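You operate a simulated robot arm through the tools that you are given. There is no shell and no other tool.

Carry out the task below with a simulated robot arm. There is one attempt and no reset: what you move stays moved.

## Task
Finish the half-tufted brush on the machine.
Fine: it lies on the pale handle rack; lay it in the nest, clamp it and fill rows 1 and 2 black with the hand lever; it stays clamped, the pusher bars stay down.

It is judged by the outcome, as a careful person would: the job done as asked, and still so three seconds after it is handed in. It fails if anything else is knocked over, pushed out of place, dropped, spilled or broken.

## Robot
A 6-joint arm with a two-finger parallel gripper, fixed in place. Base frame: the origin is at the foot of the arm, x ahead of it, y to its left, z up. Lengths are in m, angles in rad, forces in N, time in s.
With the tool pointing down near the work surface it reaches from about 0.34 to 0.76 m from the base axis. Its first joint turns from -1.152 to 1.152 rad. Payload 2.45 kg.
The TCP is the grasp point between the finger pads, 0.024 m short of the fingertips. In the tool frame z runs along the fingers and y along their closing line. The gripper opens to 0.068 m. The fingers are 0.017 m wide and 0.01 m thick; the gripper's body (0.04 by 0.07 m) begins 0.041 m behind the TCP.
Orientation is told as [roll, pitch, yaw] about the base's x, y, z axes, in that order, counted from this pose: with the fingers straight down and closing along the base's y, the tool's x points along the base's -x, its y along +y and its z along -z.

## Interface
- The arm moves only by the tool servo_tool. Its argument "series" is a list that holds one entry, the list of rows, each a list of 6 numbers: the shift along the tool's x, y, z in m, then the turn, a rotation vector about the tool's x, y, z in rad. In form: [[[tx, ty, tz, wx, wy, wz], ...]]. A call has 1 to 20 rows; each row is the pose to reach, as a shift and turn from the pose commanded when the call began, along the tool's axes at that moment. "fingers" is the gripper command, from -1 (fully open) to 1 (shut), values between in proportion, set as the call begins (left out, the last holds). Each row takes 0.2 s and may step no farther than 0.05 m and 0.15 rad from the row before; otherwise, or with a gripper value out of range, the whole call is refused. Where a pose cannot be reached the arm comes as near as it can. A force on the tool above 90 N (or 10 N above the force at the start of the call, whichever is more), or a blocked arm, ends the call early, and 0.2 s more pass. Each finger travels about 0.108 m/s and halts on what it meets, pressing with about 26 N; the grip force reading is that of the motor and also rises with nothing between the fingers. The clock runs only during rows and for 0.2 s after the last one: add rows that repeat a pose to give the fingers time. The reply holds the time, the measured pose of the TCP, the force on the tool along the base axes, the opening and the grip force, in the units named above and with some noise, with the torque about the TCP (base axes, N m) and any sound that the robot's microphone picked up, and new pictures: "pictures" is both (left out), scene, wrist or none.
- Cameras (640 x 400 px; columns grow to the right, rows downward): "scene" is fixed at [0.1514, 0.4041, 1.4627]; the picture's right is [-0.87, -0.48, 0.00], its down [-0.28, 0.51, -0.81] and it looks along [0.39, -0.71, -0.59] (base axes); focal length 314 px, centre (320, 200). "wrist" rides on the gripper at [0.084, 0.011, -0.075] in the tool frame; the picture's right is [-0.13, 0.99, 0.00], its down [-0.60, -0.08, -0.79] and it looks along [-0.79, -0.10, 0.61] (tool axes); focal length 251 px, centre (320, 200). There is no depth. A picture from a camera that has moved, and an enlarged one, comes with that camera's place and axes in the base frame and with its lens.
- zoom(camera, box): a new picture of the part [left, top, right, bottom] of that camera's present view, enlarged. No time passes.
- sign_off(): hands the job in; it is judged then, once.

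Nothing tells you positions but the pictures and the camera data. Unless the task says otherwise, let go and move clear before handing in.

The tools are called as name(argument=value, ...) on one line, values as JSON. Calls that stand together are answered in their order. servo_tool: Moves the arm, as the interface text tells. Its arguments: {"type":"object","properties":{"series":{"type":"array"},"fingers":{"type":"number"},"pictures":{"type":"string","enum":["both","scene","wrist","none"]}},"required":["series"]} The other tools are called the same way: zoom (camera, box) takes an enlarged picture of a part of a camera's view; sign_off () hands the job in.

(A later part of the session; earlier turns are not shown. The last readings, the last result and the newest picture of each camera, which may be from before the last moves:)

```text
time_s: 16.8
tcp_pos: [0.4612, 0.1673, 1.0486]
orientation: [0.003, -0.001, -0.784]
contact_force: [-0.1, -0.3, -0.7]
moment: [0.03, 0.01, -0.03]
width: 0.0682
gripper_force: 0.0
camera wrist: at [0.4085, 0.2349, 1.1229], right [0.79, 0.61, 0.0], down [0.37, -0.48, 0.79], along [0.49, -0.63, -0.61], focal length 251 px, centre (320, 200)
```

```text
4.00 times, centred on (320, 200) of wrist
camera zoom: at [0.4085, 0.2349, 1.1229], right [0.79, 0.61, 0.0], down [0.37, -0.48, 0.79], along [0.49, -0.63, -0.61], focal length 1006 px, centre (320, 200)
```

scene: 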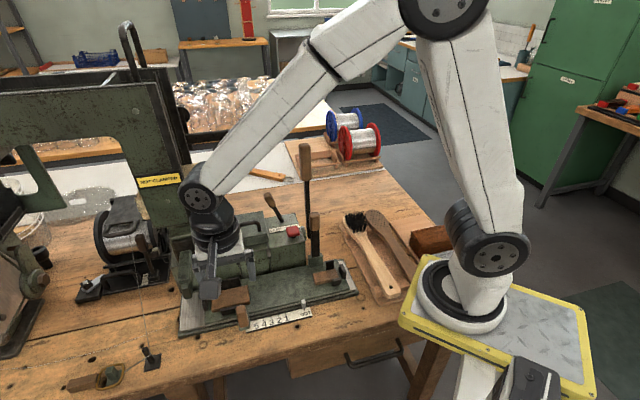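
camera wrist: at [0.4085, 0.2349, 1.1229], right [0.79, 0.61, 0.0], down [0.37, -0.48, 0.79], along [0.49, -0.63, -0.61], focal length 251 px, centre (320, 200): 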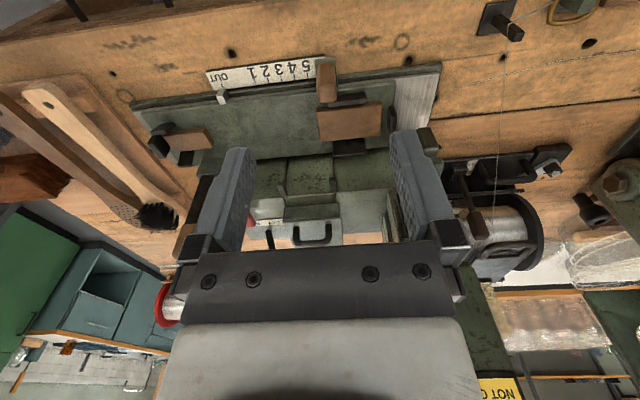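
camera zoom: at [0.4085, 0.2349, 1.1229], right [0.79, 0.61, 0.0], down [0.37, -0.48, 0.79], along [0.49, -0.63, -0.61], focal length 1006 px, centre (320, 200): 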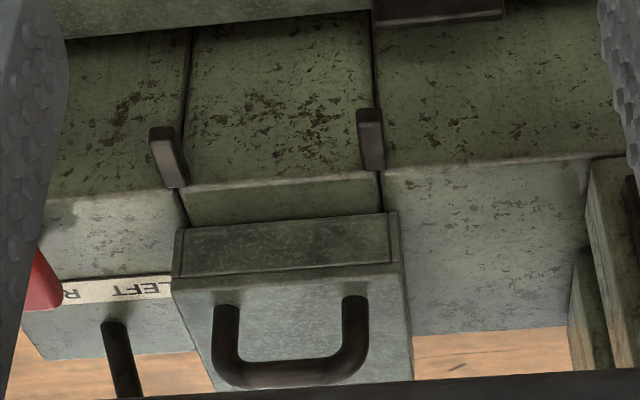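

The layout is now clear: nest pads with posts on the carriage, a grip knob on the carriage front, the clamp lever behind the right pad, and the hand lever further back. Now a close look at the brush handle on the rack for grasping.

servo_tool(series=[[[-0.022, -0.04, -0.01, 0, 0, 0], [-0.044, -0.08, -0.02, 0, 0, 0], [-0.065, -0.12, -0.02, 0, 0, 0], [-0.087, -0.16, -0.02, 0, 0, 0], [-0.109, -0.2, -0.02, 0, 0, 0], [-0.131, -0.241, -0.02, 0, 0, 0], [-0.153, -0.281, -0.01, 0, 0, 0], [-0.174, -0.321, 0, 0, 0, 0], [-0.19, -0.35, 0.02, 0, 0, 0], [-0.196, -0.361, 0.043, 0, 0, 0], [-0.196, -0.361, 0.043, 0, 0, 0]]])

```text
time_s: 19.2
tcp_pos: [0.3452, -0.2284, 1.0065]
orientation: [0.004, 0.0, -0.784]
contact_force: [-0.2, 1.4, 0.0]
moment: [-0.02, -0.04, 0.02]
width: 0.0681
gripper_force: 0.0
camera wrist: at [0.2929, -0.1611, 1.0792], right [0.79, 0.61, 0.0], down [0.37, -0.48, 0.79], along [0.49, -0.63, -0.61], focal length 251 px, centre (320, 200)
```

scene: 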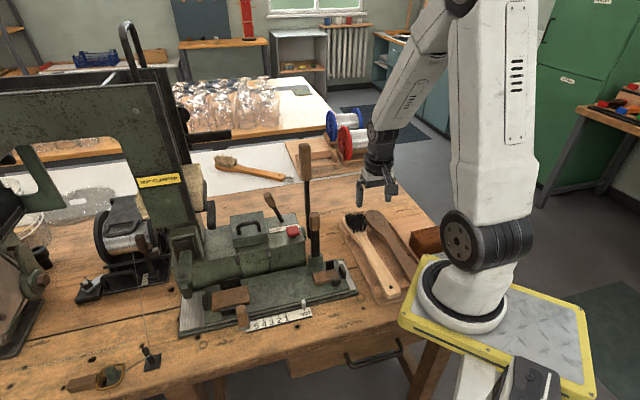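
wrist: 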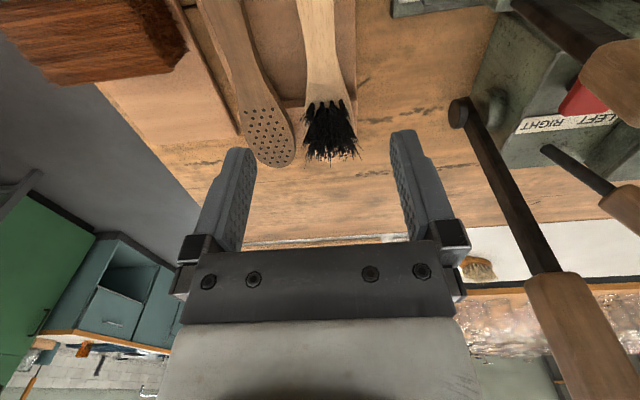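

zoom(camera="wrist", box=[200, 0, 400, 120])

zoom(camera="wrist", box=[440, 40, 640, 200])

zoom(camera="scene", box=[300, 205, 440, 305])

```text
3.20 times, centred on (300, 60) of wrist
camera zoom: at [0.2929, -0.1611, 1.0792], right [0.79, 0.61, 0.0], down [0.37, -0.48, 0.79], along [0.49, -0.63, -0.61], focal length 805 px, centre (384, 648)
```

zoom: 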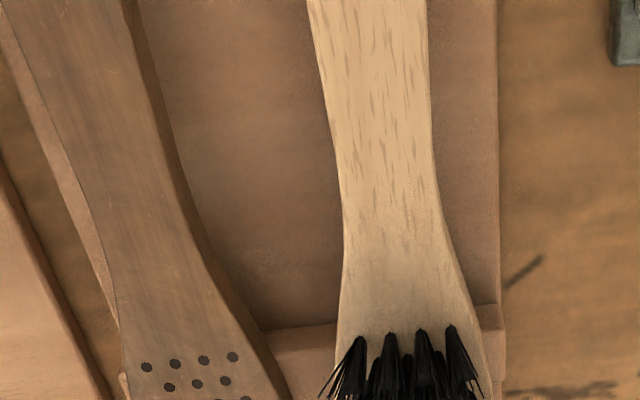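

```text
2.50 times, centred on (540, 120) of wrist
camera zoom: at [0.2929, -0.1611, 1.0792], right [0.79, 0.61, 0.0], down [0.37, -0.48, 0.79], along [0.49, -0.63, -0.61], focal length 629 px, centre (-230, 400)
```

zoom: 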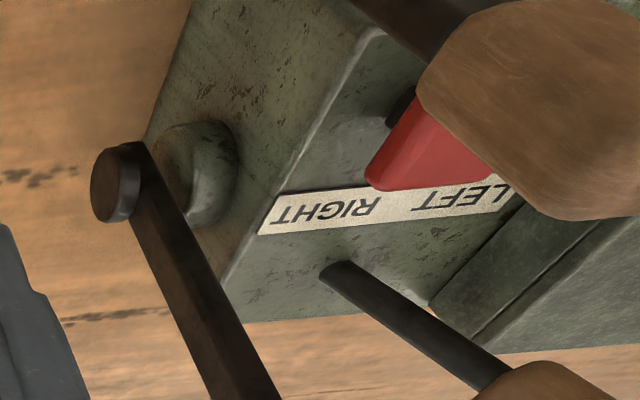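

```text
4.00 times, centred on (370, 255) of scene
camera zoom: at [0.1514, 0.4041, 1.4627], right [-0.87, -0.48, 0.0], down [-0.28, 0.51, -0.81], along [0.39, -0.71, -0.59], focal length 1258 px, centre (120, -20)
```

zoom: 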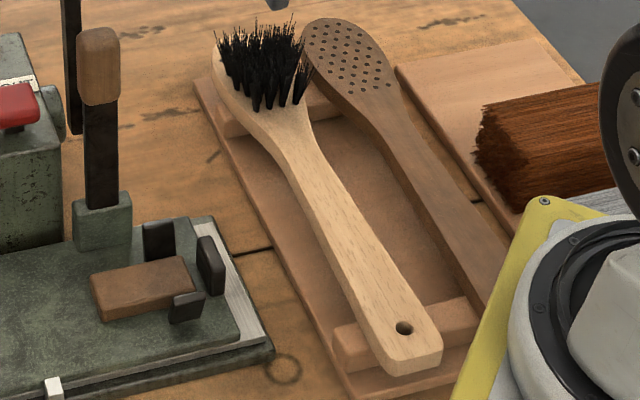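

I measure the brush axis on the rack and see a clear gap to the dark brush. Before grasping, I'll take measuring views of the nest in the placing orientation (yaw +45°).

servo_tool(series=[[[0.0, 0.0, -0.04, 0, 0, -0.131], [0.006, 0.01, -0.064, 0, 0, -0.262], [0.012, 0.02, -0.064, 0, 0, -0.393], [0.018, 0.03, -0.064, 0, 0, -0.524], [0.025, 0.04, -0.064, 0, 0, -0.654], [0.031, 0.05, -0.064, 0, 0, -0.785], [0.037, 0.06, -0.064, 0, 0, -0.916], [0.043, 0.07, -0.064, 0, 0, -1.047], [0.05, 0.08, -0.064, 0, 0, -1.178], [0.056, 0.09, -0.064, 0, 0, -1.309], [0.0615, 0.101, -0.064, 0, 0, -1.44], [0.0615, 0.101, -0.064, 0, 0, -1.571], [0.0615, 0.101, -0.064, 0, 0, -1.571]]], pictures="wrist")

zoom(camera="wrist", box=[240, 0, 400, 100])

zoom(camera="wrist", box=[240, 60, 400, 160])

```text
time_s: 22.0
tcp_pos: [0.3743, -0.1116, 1.0704]
orientation: [0.0, -0.002, 0.789]
contact_force: [-1.1, 0.0, -0.4]
moment: [-0.01, 0.03, 0.0]
width: 0.0678
gripper_force: 0.0
camera wrist: at [0.3058, -0.1644, 1.1442], right [-0.61, 0.79, 0.0], down [0.48, 0.37, 0.8], along [0.63, 0.49, -0.61], focal length 251 px, centre (320, 200)
```

wrist: 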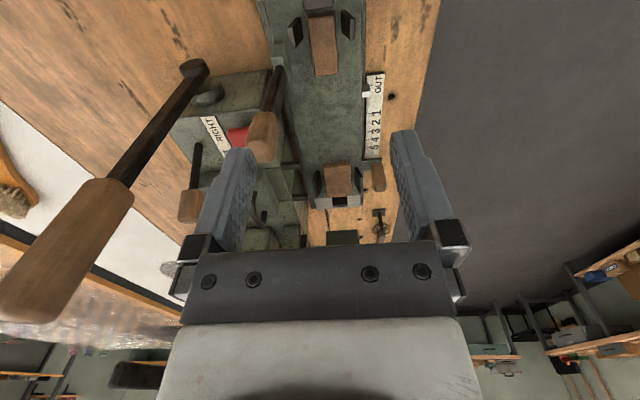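

```text
4.00 times, centred on (320, 50) of wrist
camera zoom: at [0.3058, -0.1644, 1.1442], right [-0.61, 0.79, 0.0], down [0.48, 0.37, 0.8], along [0.63, 0.49, -0.61], focal length 1006 px, centre (320, 800)
```

zoom: 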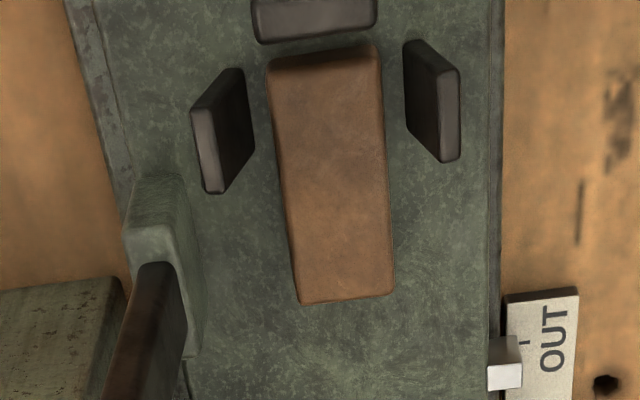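

```text
4.00 times, centred on (320, 110) of wrist
camera zoom: at [0.3058, -0.1644, 1.1442], right [-0.61, 0.79, 0.0], down [0.48, 0.37, 0.8], along [0.63, 0.49, -0.61], focal length 1006 px, centre (320, 560)
```

zoom: 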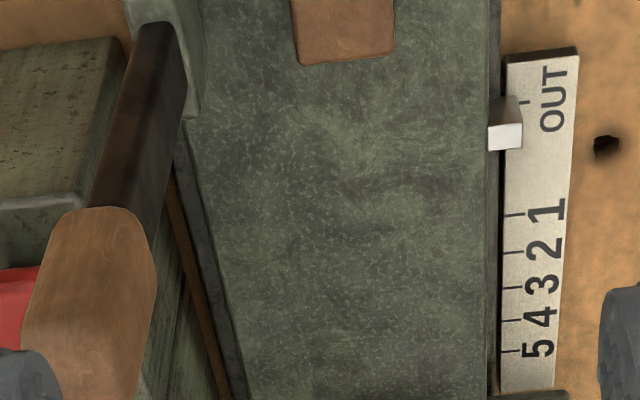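

The right pad measures on v≈-0.3435 (machine's cross axis), right under my present line. I'll zoom on the left pad and the clamp lever in this view.

zoom(camera="wrist", box=[290, 140, 410, 215])

zoom(camera="wrist", box=[160, 40, 300, 180])

zoom(camera="wrist", box=[150, 110, 340, 260])

```text
5.33 times, centred on (350, 178) of wrist
camera zoom: at [0.3058, -0.1644, 1.1442], right [-0.61, 0.79, 0.0], down [0.48, 0.37, 0.8], along [0.63, 0.49, -0.61], focal length 1341 px, centre (160, 320)
```

zoom: 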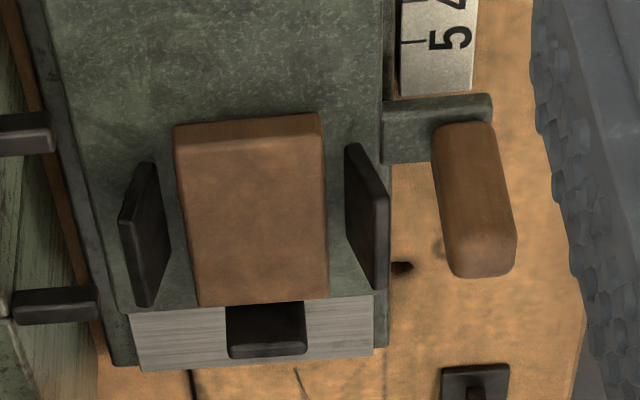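

```text
2.86 times, centred on (230, 110) of wrist
camera zoom: at [0.3058, -0.1644, 1.1442], right [-0.61, 0.79, 0.0], down [0.48, 0.37, 0.8], along [0.63, 0.49, -0.61], focal length 718 px, centre (577, 457)
```

zoom: 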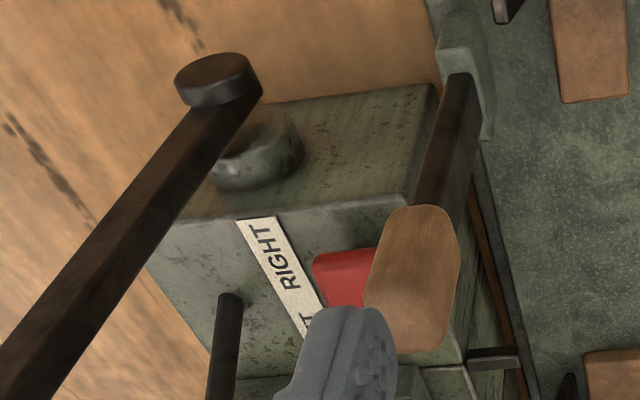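

```text
2.67 times, centred on (245, 185) of wrist
camera zoom: at [0.3058, -0.1644, 1.1442], right [-0.61, 0.79, 0.0], down [0.48, 0.37, 0.8], along [0.63, 0.49, -0.61], focal length 670 px, centre (520, 240)
```

zoom: 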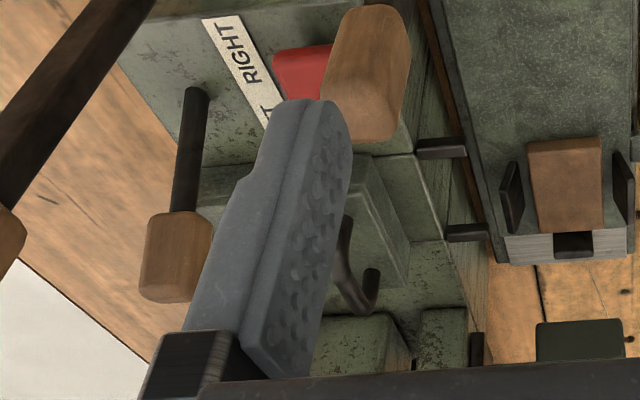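

The nest's guide posts flare outward and its centreline is at my current v. Now I go back over the brush handle, rotated to yaw −45°, at a safe height above it.

servo_tool(series=[[[0.01, -0.007, 0, 0, 0, 0.131], [0.02, -0.014, 0, 0, 0, 0.262], [0.03, -0.021, 0, 0, 0, 0.393], [0.04, -0.028, 0, 0, 0, 0.524], [0.05, -0.036, 0, 0, 0, 0.655], [0.06, -0.043, 0.01, 0, 0, 0.786], [0.07, -0.05, 0.03, 0, 0, 0.917], [0.08, -0.057, 0.055, 0, 0, 1.048], [0.09, -0.064, 0.08, 0, 0, 1.179], [0.1, -0.071, 0.105, 0, 0, 1.31], [0.1053, -0.0764, 0.13, 0, 0, 1.441], [0.1053, -0.0764, 0.15, 0, 0, 1.572], [0.1053, -0.0764, 0.15, 0, 0, 1.572]]], fingers=-1)

```text
time_s: 24.8
tcp_pos: [0.3536, -0.242, 0.919]
orientation: [0.004, -0.002, -0.787]
contact_force: [0.3, 0.5, 0.5]
moment: [0.02, -0.03, 0.0]
width: 0.0679
gripper_force: 0.1
camera wrist: at [0.301, -0.1749, 0.9921], right [0.79, 0.61, 0.0], down [0.37, -0.48, 0.79], along [0.48, -0.63, -0.61], focal length 251 px, centre (320, 200)
```

scene: 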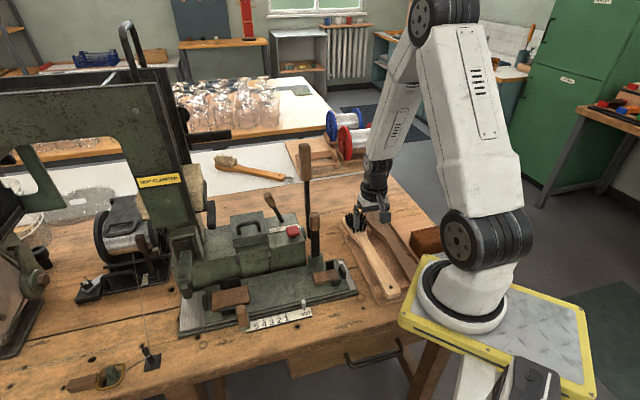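
wrist: 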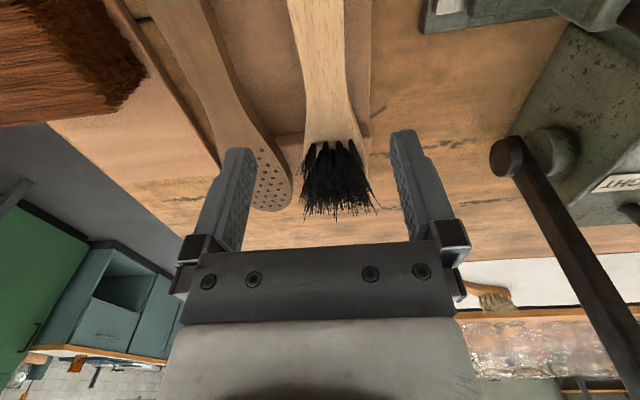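

zoom(camera="wrist", box=[220, 0, 420, 125])

zoom(camera="scene", box=[320, 160, 440, 310])

```text
3.20 times, centred on (320, 62) of wrist
camera zoom: at [0.301, -0.1749, 0.9921], right [0.79, 0.61, 0.0], down [0.37, -0.48, 0.79], along [0.48, -0.63, -0.61], focal length 805 px, centre (320, 640)
```

zoom: 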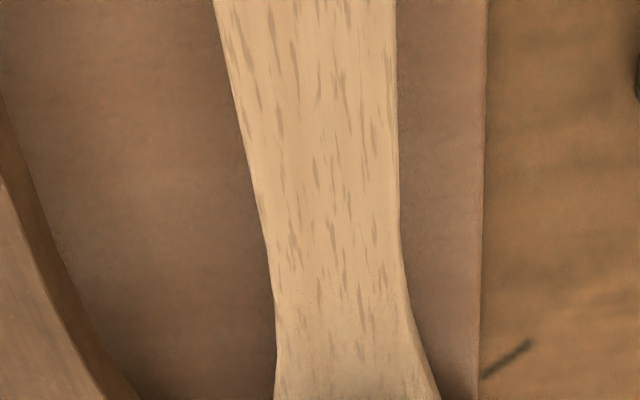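

```text
2.67 times, centred on (380, 235) of scene
camera zoom: at [0.1514, 0.4041, 1.4627], right [-0.87, -0.48, 0.0], down [-0.28, 0.51, -0.81], along [0.39, -0.71, -0.59], focal length 839 px, centre (160, 107)
```

zoom: 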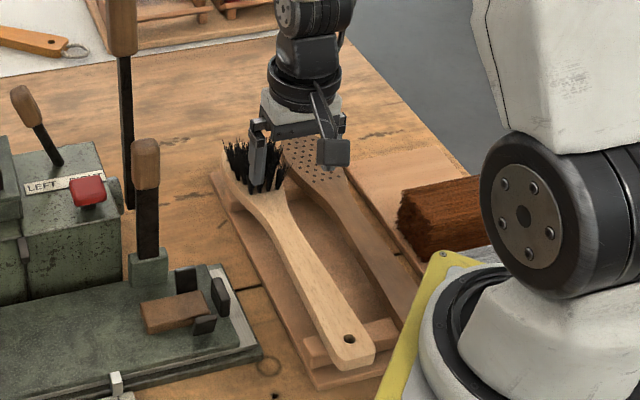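

The handle axis is about 3 mm to the +y side of the tool; I'll correct that and descend in steps to the grasp height.

servo_tool(series=[[[0, 0.003, 0.02, 0, 0, 0.0015], [0, 0.003, 0.04, 0, 0, 0.0015], [0, 0.003, 0.06, 0, 0, 0.0015], [0, 0.003, 0.075, 0, 0, 0.0015], [0, 0.003, 0.085, 0, 0, 0.0015], [0, 0.003, 0.092, 0, 0, 0.0015], [0, 0.003, 0.092, 0, 0, 0.0015]]])

```text
time_s: 26.4
tcp_pos: [0.3563, -0.2382, 0.8264]
orientation: [0.003, 0.0, -0.786]
contact_force: [0.7, -0.6, -0.1]
moment: [0.0, -0.02, 0.02]
width: 0.068
gripper_force: 0.0
camera wrist: at [0.304, -0.1712, 0.9008], right [0.79, 0.61, 0.0], down [0.37, -0.48, 0.79], along [0.48, -0.63, -0.61], focal length 251 px, centre (320, 200)
```

scene: 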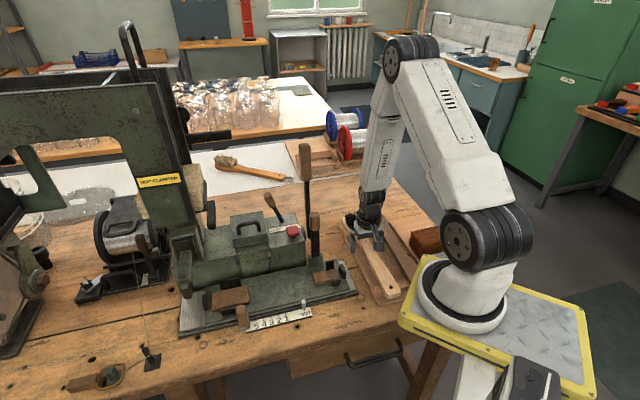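
wrist: 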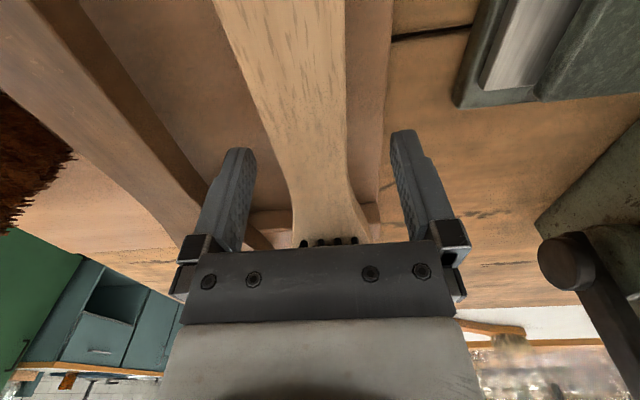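

The handle is centred between the fingers. I'll go 5 mm lower and close the gripper.

servo_tool(series=[[[0, 0, 0.003, 0, 0, 0], [0, 0, 0.0055, 0, 0, 0], [0, 0, 0.0055, 0, 0, 0]]], pictures="none")

servo_tool(series=[[[0, 0, 0, 0, 0, 0], [0, 0, 0, 0, 0, 0], [0, 0, 0, 0, 0, 0], [0, 0, 0, 0, 0, 0]]], fingers=1)

```text
time_s: 27.2
tcp_pos: [0.356, -0.2403, 0.8219]
orientation: [0.003, 0.0, -0.787]
contact_force: [0.0, 0.9, 0.0]
moment: [0.01, -0.01, 0.01]
width: 0.0679
gripper_force: 0.0
```

```text
time_s: 28.2
tcp_pos: [0.3563, -0.2386, 0.8209]
orientation: [0.004, -0.001, -0.786]
contact_force: [-0.1, -0.4, -0.3]
moment: [-0.07, -0.05, -0.01]
width: 0.0317
gripper_force: 26.1
camera wrist: at [0.3035, -0.1718, 0.8957], right [0.79, 0.61, 0.0], down [0.37, -0.48, 0.79], along [0.48, -0.63, -0.61], focal length 251 px, centre (320, 200)
```

scene: 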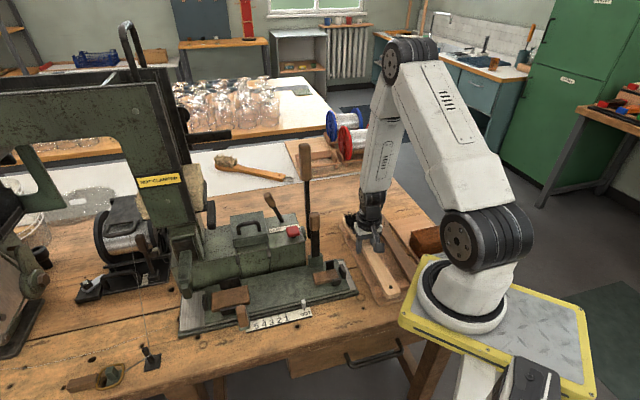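
wrist: 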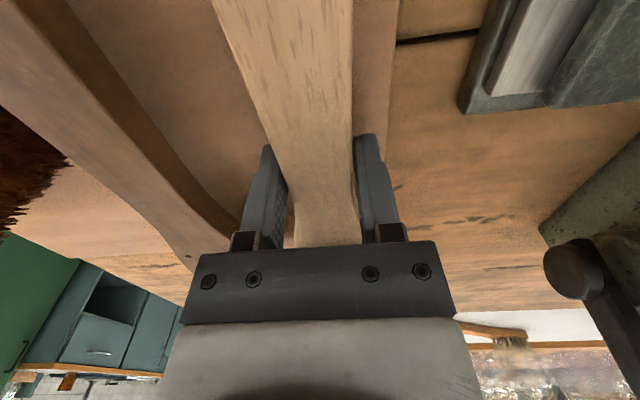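

The brush is gripped (31.7 mm opening, 26 N). I'll lift it straight up, first a little to check the hold, then well above the levers.

servo_tool(series=[[[0, 0, -0.01, 0, 0, 0], [0, 0, -0.025, 0, 0, 0], [0, 0, -0.045, 0, 0, 0], [0, 0, -0.07, 0, 0, 0], [0, 0, -0.1, 0, 0, 0], [0, 0, -0.1, 0, 0, 0]]])

```text
time_s: 29.6
tcp_pos: [0.3575, -0.2388, 0.9224]
orientation: [0.004, 0.001, -0.784]
contact_force: [0.7, 0.1, -0.9]
moment: [-0.02, -0.05, -0.04]
width: 0.0319
gripper_force: 26.5
camera wrist: at [0.3048, -0.1716, 0.9963], right [0.79, 0.61, 0.0], down [0.37, -0.48, 0.79], along [0.48, -0.63, -0.61], focal length 251 px, centre (320, 200)
```

scene: 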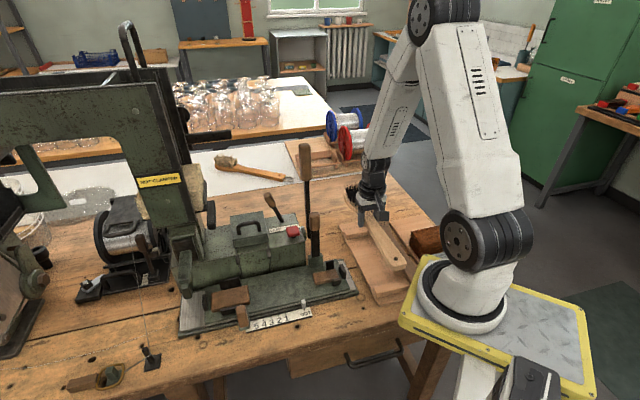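
wrist: 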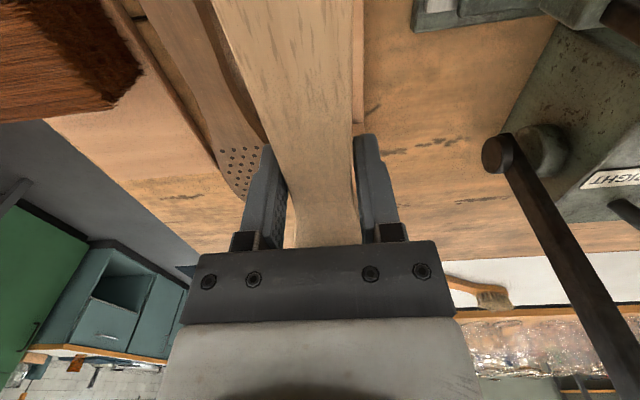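

The brush came up level. I'll lift it to 1.2 m, clear of every lever on this side.

servo_tool(series=[[[0, 0, -0.035, 0, 0, 0], [0, 0, -0.075, 0, 0, 0], [0, 0, -0.115, 0, 0, 0], [0, 0, -0.155, 0, 0, 0], [0, 0, -0.195, 0, 0, 0], [0, 0, -0.235, 0, 0, 0], [0, 0, -0.265, 0, 0, 0], [0, 0, -0.278, 0, 0, 0], [0, 0, -0.278, 0, 0, 0]]], pictures="scene")

zoom(camera="scene", box=[260, 60, 440, 240])

```text
time_s: 31.6
tcp_pos: [0.3553, -0.2395, 1.2009]
orientation: [0.004, 0.0, -0.789]
contact_force: [0.2, 0.1, -1.9]
moment: [-0.03, -0.03, 0.04]
width: 0.032
gripper_force: 26.1
```

scene: 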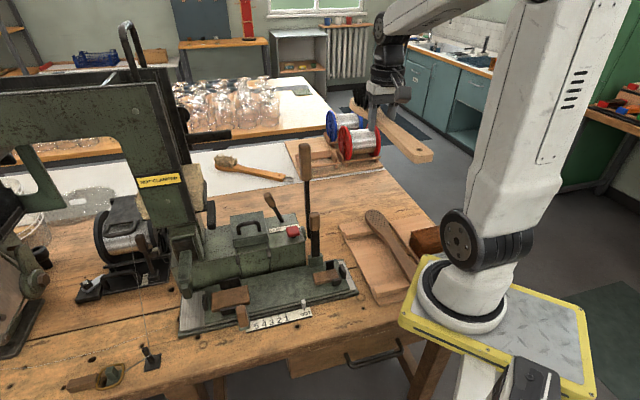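

```text
2.22 times, centred on (350, 150) of scene
camera zoom: at [0.1514, 0.4041, 1.4627], right [-0.87, -0.48, 0.0], down [-0.28, 0.51, -0.81], along [0.39, -0.71, -0.59], focal length 699 px, centre (253, 311)
```

zoom: 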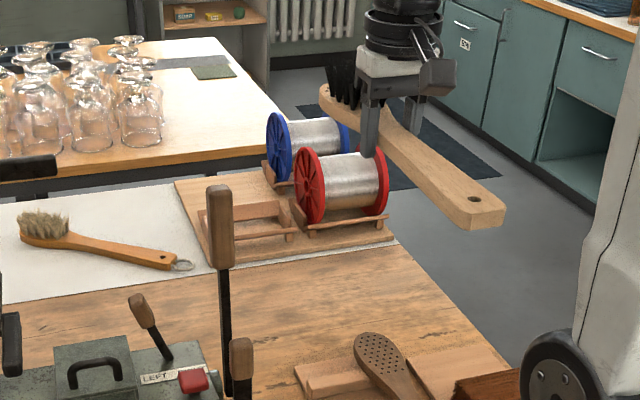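

The brush hangs level at 1.2 m. Now I swing it a quarter turn so the tip points left, moving over the area in front of the nest.

servo_tool(series=[[[0.01, 0.018, 0, 0, 0, -0.131], [0.02, 0.036, 0, 0, 0, -0.262], [0.03, 0.054, 0, 0, 0, -0.393], [0.04, 0.073, 0, 0, 0, -0.524], [0.05, 0.091, 0, 0, 0, -0.655], [0.06, 0.109, 0, 0, 0, -0.786], [0.07, 0.127, 0, 0, 0, -0.917], [0.08, 0.145, 0, 0, 0, -1.048], [0.09, 0.163, 0, 0, 0, -1.179], [0.1, 0.182, 0, 0, 0, -1.31], [0.11, 0.2, 0, 0, 0, -1.441], [0.1206, 0.218, 0, 0, 0, -1.57], [0.1206, 0.218, 0, 0, 0, -1.57]]])

```text
time_s: 34.4
tcp_pos: [0.4232, -0.0004, 1.1997]
orientation: [0.001, -0.003, 0.785]
contact_force: [0.6, 0.1, -0.1]
moment: [0.01, -0.01, 0.0]
width: 0.0317
gripper_force: 26.3
camera wrist: at [0.3548, -0.0519, 1.2746], right [-0.61, 0.79, 0.0], down [0.48, 0.37, 0.8], along [0.63, 0.48, -0.61], focal length 251 px, centre (320, 200)
```

scene: 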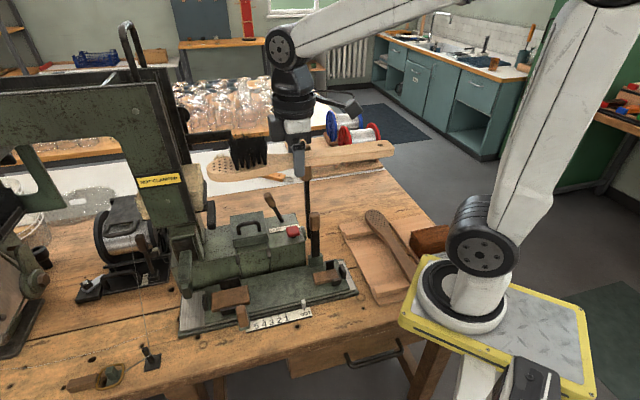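
wrist: 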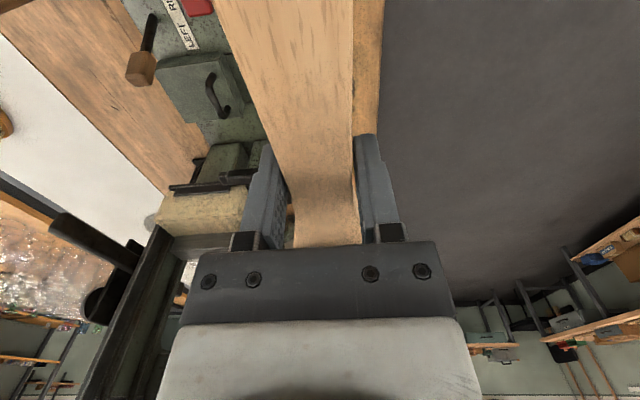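

zoom(camera="scene", box=[190, 100, 410, 230])

zoom(camera="wrist", box=[120, 100, 280, 260])

```text
2.91 times, centred on (300, 165) of scene
camera zoom: at [0.1514, 0.4041, 1.4627], right [-0.87, -0.48, 0.0], down [-0.28, 0.51, -0.81], along [0.39, -0.71, -0.59], focal length 915 px, centre (378, 302)
```

zoom: 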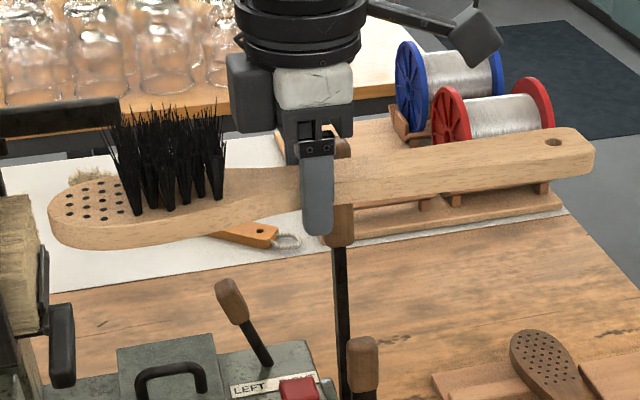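

```text
2.50 times, centred on (200, 180) of wrist
camera zoom: at [0.3548, -0.0519, 1.2746], right [-0.61, 0.79, 0.0], down [0.48, 0.37, 0.8], along [0.63, 0.48, -0.61], focal length 629 px, centre (620, 250)
```

zoom: 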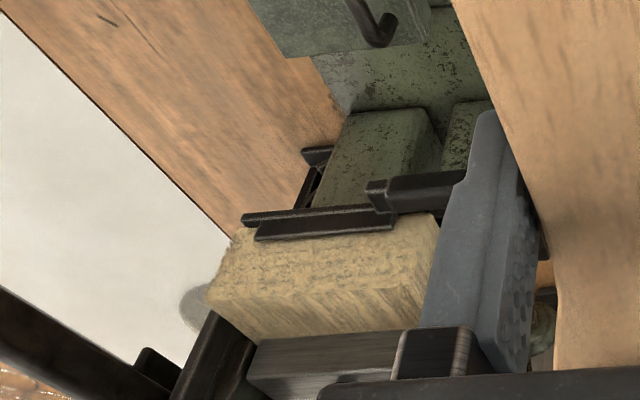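

The two tip rows are clearly empty and the brush is oriented correctly. I'll lower it in front of the nest line (clear of the tower's black bar and the knob), then check.

servo_tool(series=[[[-0.01, 0, 0.03, 0, 0, 0], [-0.02, 0, 0.07, 0, 0, 0], [-0.03, 0, 0.11, 0, 0, 0], [-0.04, 0, 0.15, 0, 0, 0], [-0.046, 0, 0.19, 0, 0, 0], [-0.046, 0, 0.225, 0, 0, 0], [-0.046, 0, 0.25, 0, 0, 0], [-0.046, 0, 0.265, 0, 0, 0], [-0.046, 0, 0.265, 0, 0, 0]]])

zoom(camera="scene", box=[160, 180, 380, 340])

```text
time_s: 36.4
tcp_pos: [0.4586, 0.0318, 0.9355]
orientation: [0.001, -0.003, 0.784]
contact_force: [0.5, 0.0, -0.6]
moment: [-0.02, 0.0, 0.0]
width: 0.0319
gripper_force: 26.0
camera wrist: at [0.3895, -0.02, 1.0096], right [-0.61, 0.79, 0.0], down [0.48, 0.37, 0.8], along [0.63, 0.48, -0.61], focal length 251 px, centre (320, 200)
```

scene: 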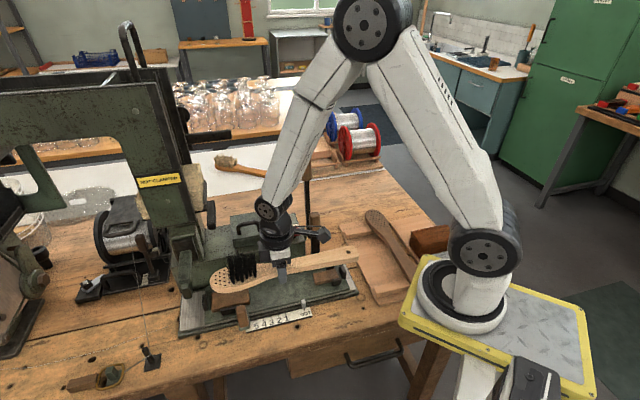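
wrist: 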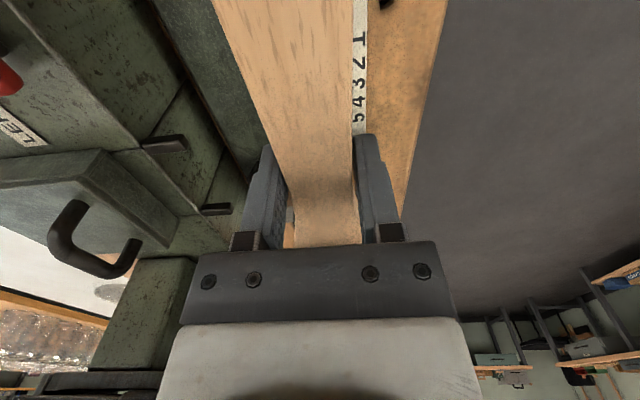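

```text
2.50 times, centred on (270, 260) of scene
camera zoom: at [0.1514, 0.4041, 1.4627], right [-0.87, -0.48, 0.0], down [-0.28, 0.51, -0.81], along [0.39, -0.71, -0.59], focal length 786 px, centre (445, 50)
```

zoom: 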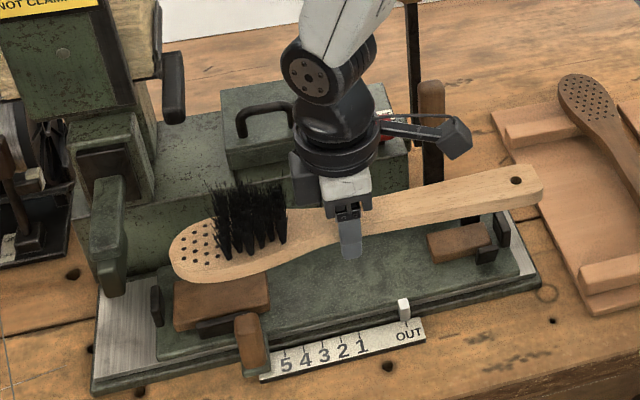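

zoom(camera="scene", box=[290, 220, 390, 300])

zoom(camera="scene", box=[180, 220, 280, 300])

```text
5.00 times, centred on (340, 260) of scene
camera zoom: at [0.1514, 0.4041, 1.4627], right [-0.87, -0.48, 0.0], down [-0.28, 0.51, -0.81], along [0.39, -0.71, -0.59], focal length 1572 px, centre (220, -100)
```

zoom: 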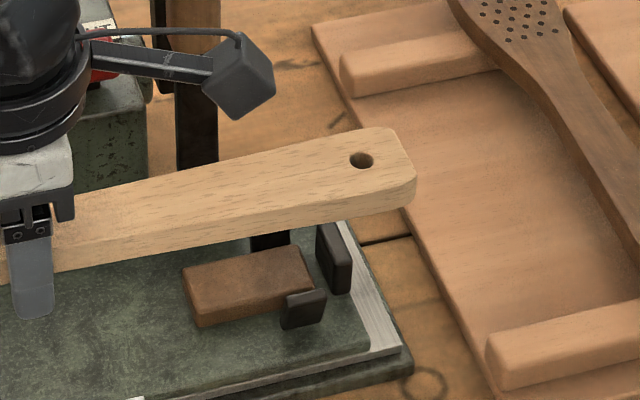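

```text
5.00 times, centred on (230, 260) of scene
camera zoom: at [0.1514, 0.4041, 1.4627], right [-0.87, -0.48, 0.0], down [-0.28, 0.51, -0.81], along [0.39, -0.71, -0.59], focal length 1572 px, centre (770, -100)
```

zoom: 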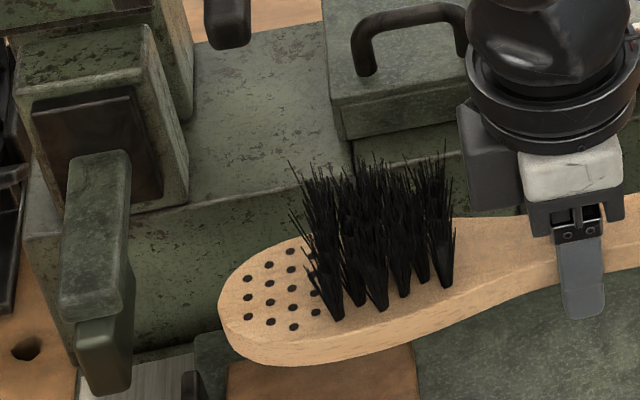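

The brush measures about 0.336 m long, a close fit between the end stops. I'll drop 25 mm, shift back over the nest centreline, and check again before lowering in.

servo_tool(series=[[[0, 0, 0.015, 0, 0, 0], [0, 0, 0.025, 0, 0, 0], [-0.007, -0.01, 0.025, 0, 0, 0], [-0.014, -0.021, 0.025, 0, 0, 0], [-0.021, -0.031, 0.025, 0, 0, 0], [-0.0275, -0.0417, 0.025, 0, 0, 0], [-0.0275, -0.0417, 0.025, 0, 0, 0]]])

zoom(camera="scene", box=[290, 220, 390, 300])

zoom(camera="scene", box=[160, 220, 290, 320])

```text
time_s: 38.0
tcp_pos: [0.5077, 0.0225, 0.912]
orientation: [-0.001, -0.002, 0.783]
contact_force: [-0.7, -0.8, -1.9]
moment: [-0.01, -0.02, -0.01]
width: 0.032
gripper_force: 26.1
camera wrist: at [0.439, -0.0288, 0.9855], right [-0.61, 0.79, 0.0], down [0.48, 0.37, 0.79], along [0.63, 0.48, -0.61], focal length 251 px, centre (320, 200)
```

scene: 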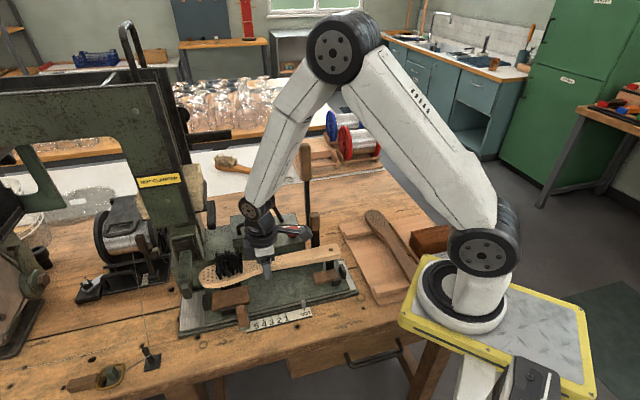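
wrist: 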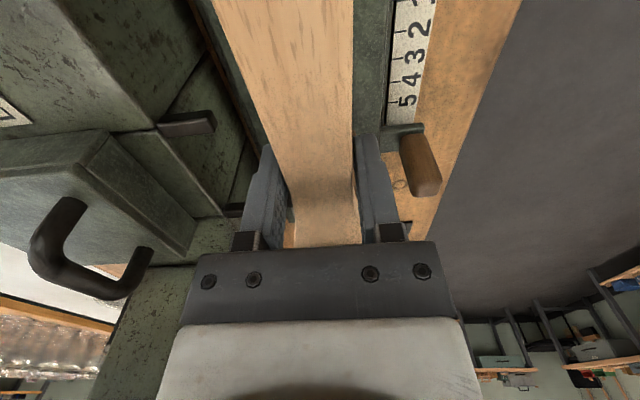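

```text
5.00 times, centred on (340, 260) of scene
camera zoom: at [0.1514, 0.4041, 1.4627], right [-0.87, -0.48, 0.0], down [-0.28, 0.51, -0.81], along [0.39, -0.71, -0.59], focal length 1572 px, centre (220, -100)
```

zoom: 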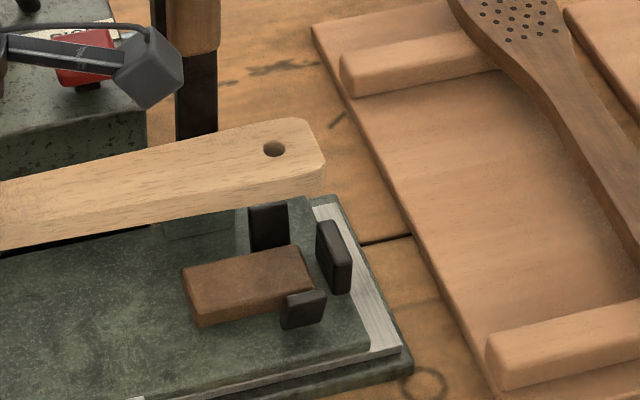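

```text
4.00 times, centred on (225, 270) of scene
camera zoom: at [0.1514, 0.4041, 1.4627], right [-0.87, -0.48, 0.0], down [-0.28, 0.51, -0.81], along [0.39, -0.71, -0.59], focal length 1258 px, centre (700, -80)
```

zoom: 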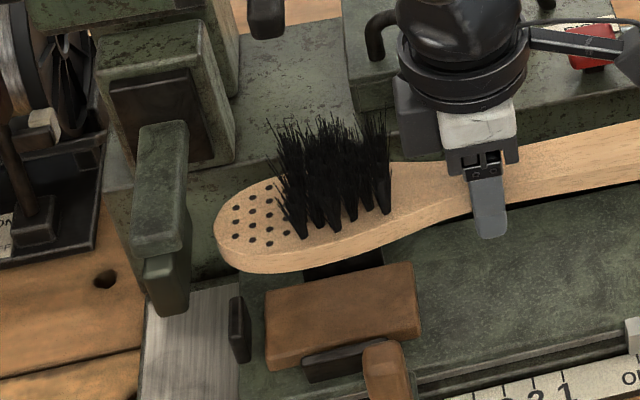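

The brush lines up with both pads and end stops (a few mm gap at each end). I'll lower it to just above the pads and check.

servo_tool(series=[[[0.0005, 0, 0.015, 0, 0, 0], [0.0005, 0, 0.03, 0, 0, 0], [0.0005, 0, 0.045, 0, 0, 0], [0.0005, 0, 0.055, 0, 0, 0], [0.0005, 0, 0.062, 0, 0, 0], [0.0005, 0, 0.066, 0, 0, 0], [0.0005, 0, 0.066, 0, 0, 0]]])

zoom(camera="scene", box=[290, 220, 390, 300])

zoom(camera="scene", box=[160, 220, 290, 320])

```text
time_s: 39.6
tcp_pos: [0.5064, 0.0221, 0.8446]
orientation: [-0.001, -0.003, 0.783]
contact_force: [-0.5, -0.4, -1.4]
moment: [0.0, -0.01, 0.0]
width: 0.0321
gripper_force: 26.0
camera wrist: at [0.4383, -0.0295, 0.9189], right [-0.61, 0.79, 0.0], down [0.48, 0.37, 0.8], along [0.63, 0.48, -0.61], focal length 251 px, centre (320, 200)
```

scene: 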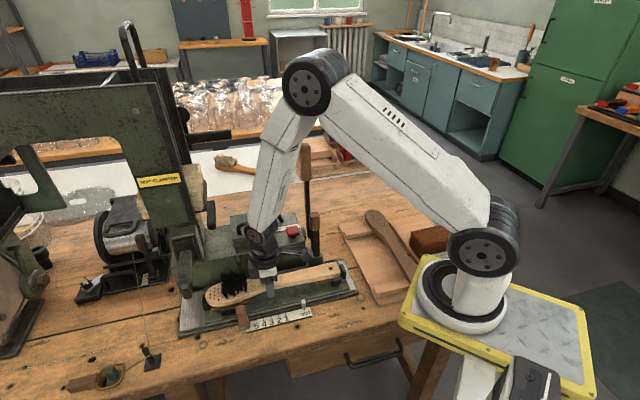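
wrist: 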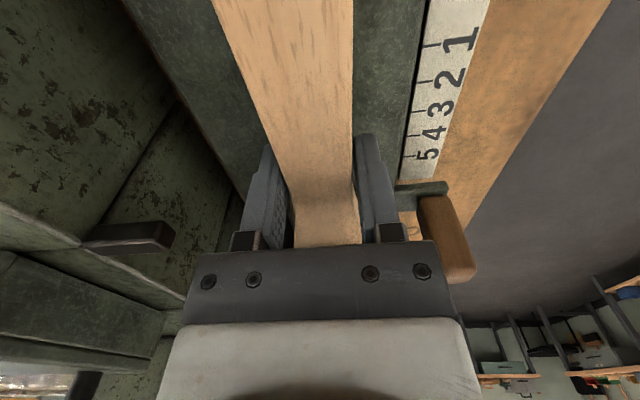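

```text
5.00 times, centred on (340, 260) of scene
camera zoom: at [0.1514, 0.4041, 1.4627], right [-0.87, -0.48, 0.0], down [-0.28, 0.51, -0.81], along [0.39, -0.71, -0.59], focal length 1572 px, centre (220, -100)
```

zoom: 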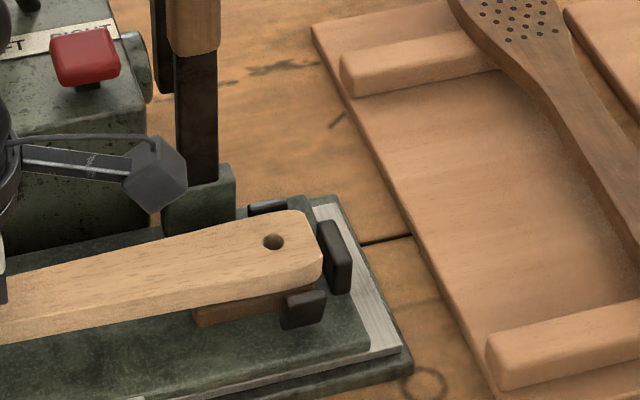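

```text
4.00 times, centred on (225, 270) of scene
camera zoom: at [0.1514, 0.4041, 1.4627], right [-0.87, -0.48, 0.0], down [-0.28, 0.51, -0.81], along [0.39, -0.71, -0.59], focal length 1258 px, centre (700, -80)
```

zoom: 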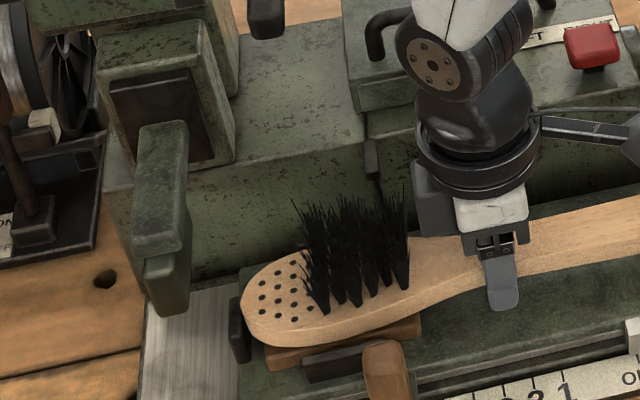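

It fits between all posts. I'll lower the last centimetre onto the pads watching the force.

servo_tool(series=[[[0, 0, 0.004, 0, 0, 0], [0, 0, 0.007, 0, 0, 0], [0, 0, 0.0095, 0, 0, 0], [0, 0, 0.0095, 0, 0, 0]]], pictures="none")

```text
time_s: 40.6
tcp_pos: [0.5058, 0.0208, 0.8355]
orientation: [-0.001, -0.003, 0.785]
contact_force: [0.1, 0.2, 2.9]
moment: [-0.51, 0.51, -0.09]
width: 0.032
gripper_force: 26.2
```

The handle end is touching its pad first with a few newtons. I'll go 1.5 mm lower, and then look before releasing.

servo_tool(series=[[[0, 0, 0.001, 0, 0, 0], [0, 0, 0.002, 0, 0, 0], [0, 0, 0.002, 0, 0, 0]]])

zoom(camera="scene", box=[290, 220, 390, 300])

zoom(camera="scene", box=[160, 220, 290, 320])

```text
time_s: 41.4
tcp_pos: [0.5072, 0.0224, 0.8333]
orientation: [-0.001, -0.005, 0.782]
contact_force: [-6.0, 2.2, 28.3]
moment: [-0.12, 0.26, -0.08]
width: 0.032
gripper_force: 25.3
camera wrist: at [0.4385, -0.0295, 0.9077], right [-0.61, 0.79, 0.0], down [0.48, 0.37, 0.8], along [0.63, 0.48, -0.6], focal length 251 px, centre (320, 200)
```

scene: 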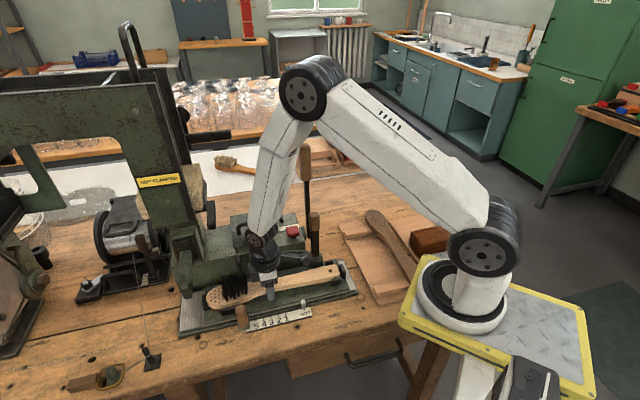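
wrist: 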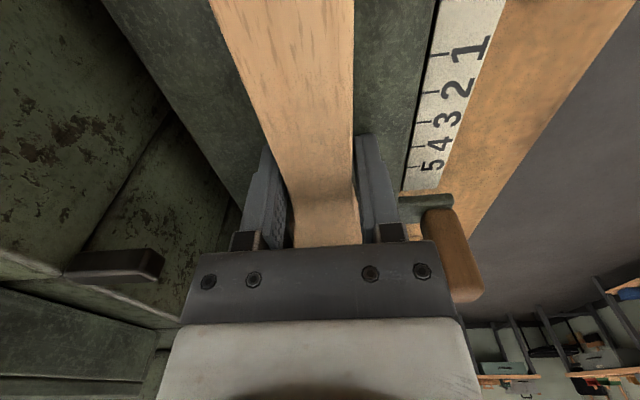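

```text
5.00 times, centred on (340, 260) of scene
camera zoom: at [0.1508, 0.4042, 1.4628], right [-0.87, -0.48, 0.0], down [-0.28, 0.51, -0.81], along [0.39, -0.71, -0.59], focal length 1572 px, centre (220, -100)
```

zoom: 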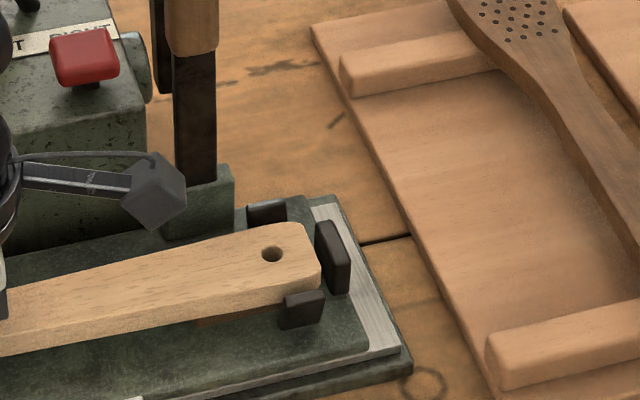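

```text
4.00 times, centred on (225, 270) of scene
camera zoom: at [0.1508, 0.4042, 1.4628], right [-0.87, -0.48, 0.0], down [-0.28, 0.51, -0.81], along [0.39, -0.71, -0.59], focal length 1258 px, centre (700, -80)
```

zoom: 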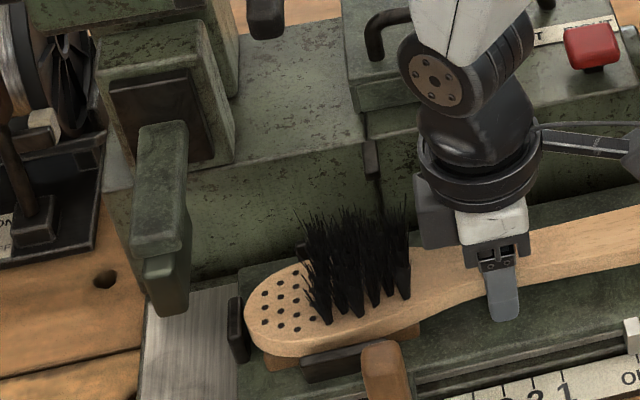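

Both pads carry the brush now. I'll open the gripper partly, then rise straight up.

servo_tool(series=[[[0, 0, -0.001, 0, 0, 0], [0, 0, -0.001, 0, 0, 0], [0, 0, -0.001, 0, 0, 0]]], fingers=-0.45, pictures="none")

```text
time_s: 42.2
tcp_pos: [0.5061, 0.022, 0.8346]
orientation: [0.0, -0.002, 0.784]
contact_force: [-1.0, 2.3, 5.2]
moment: [-0.03, -0.03, -0.03]
width: 0.0475
gripper_force: 0.2
```

servo_tool(series=[[[0, 0, -0.01, 0, 0, 0], [0, 0, -0.03, 0, 0, 0], [0, 0, -0.06, 0, 0, 0], [0, 0, -0.1, 0, 0, 0], [0, 0, -0.14, 0, 0, 0], [0, 0, -0.18, 0, 0, 0], [0, 0, -0.21, 0, 0, 0], [0, 0, -0.21, 0, 0, 0]]])

zoom(camera="scene", box=[170, 200, 380, 340])

zoom(camera="wrist", box=[200, 0, 440, 160])

```text
time_s: 44.0
tcp_pos: [0.5051, 0.0232, 1.0454]
orientation: [0.0, -0.004, 0.785]
contact_force: [-1.1, -0.2, 0.5]
moment: [-0.03, 0.02, 0.03]
width: 0.0496
gripper_force: 0.0
camera wrist: at [0.4374, -0.0284, 1.1182], right [-0.61, 0.79, 0.0], down [0.48, 0.37, 0.8], along [0.63, 0.48, -0.61], focal length 251 px, centre (320, 200)
```

scene: 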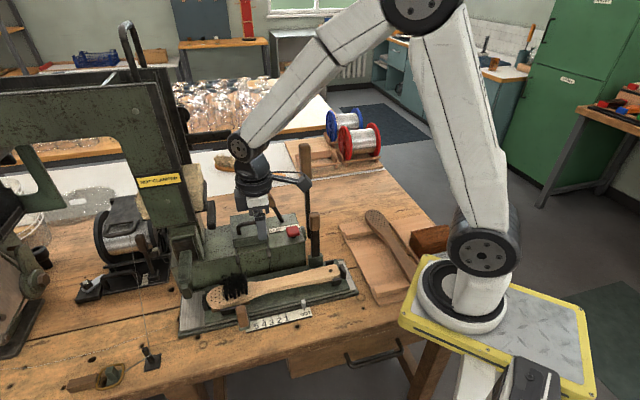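
wrist: 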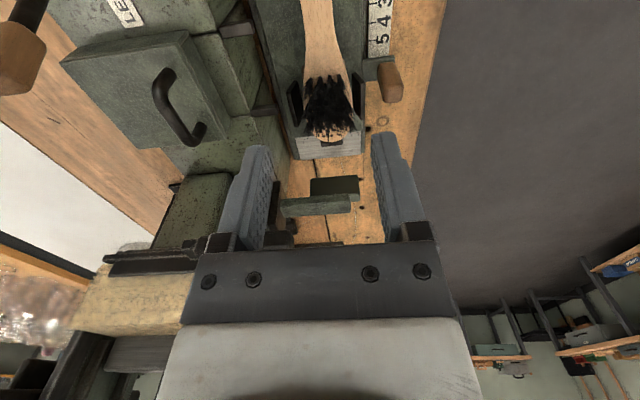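

```text
2.86 times, centred on (275, 270) of scene
camera zoom: at [0.1514, 0.4041, 1.4627], right [-0.87, -0.48, 0.0], down [-0.28, 0.51, -0.81], along [0.39, -0.71, -0.59], focal length 898 px, centre (449, 0)
```

zoom: 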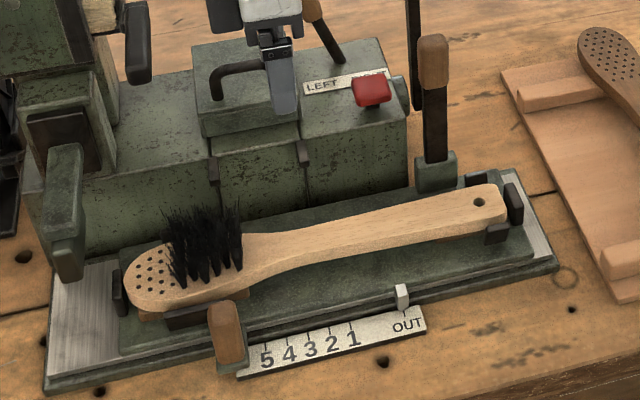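

```text
2.50 times, centred on (320, 80) of wrist
camera zoom: at [0.4374, -0.0284, 1.1182], right [-0.61, 0.79, 0.0], down [0.48, 0.37, 0.8], along [0.63, 0.48, -0.61], focal length 629 px, centre (320, 500)
```

zoom: 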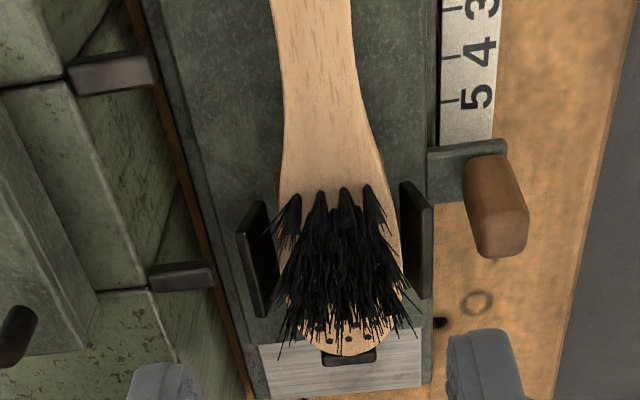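

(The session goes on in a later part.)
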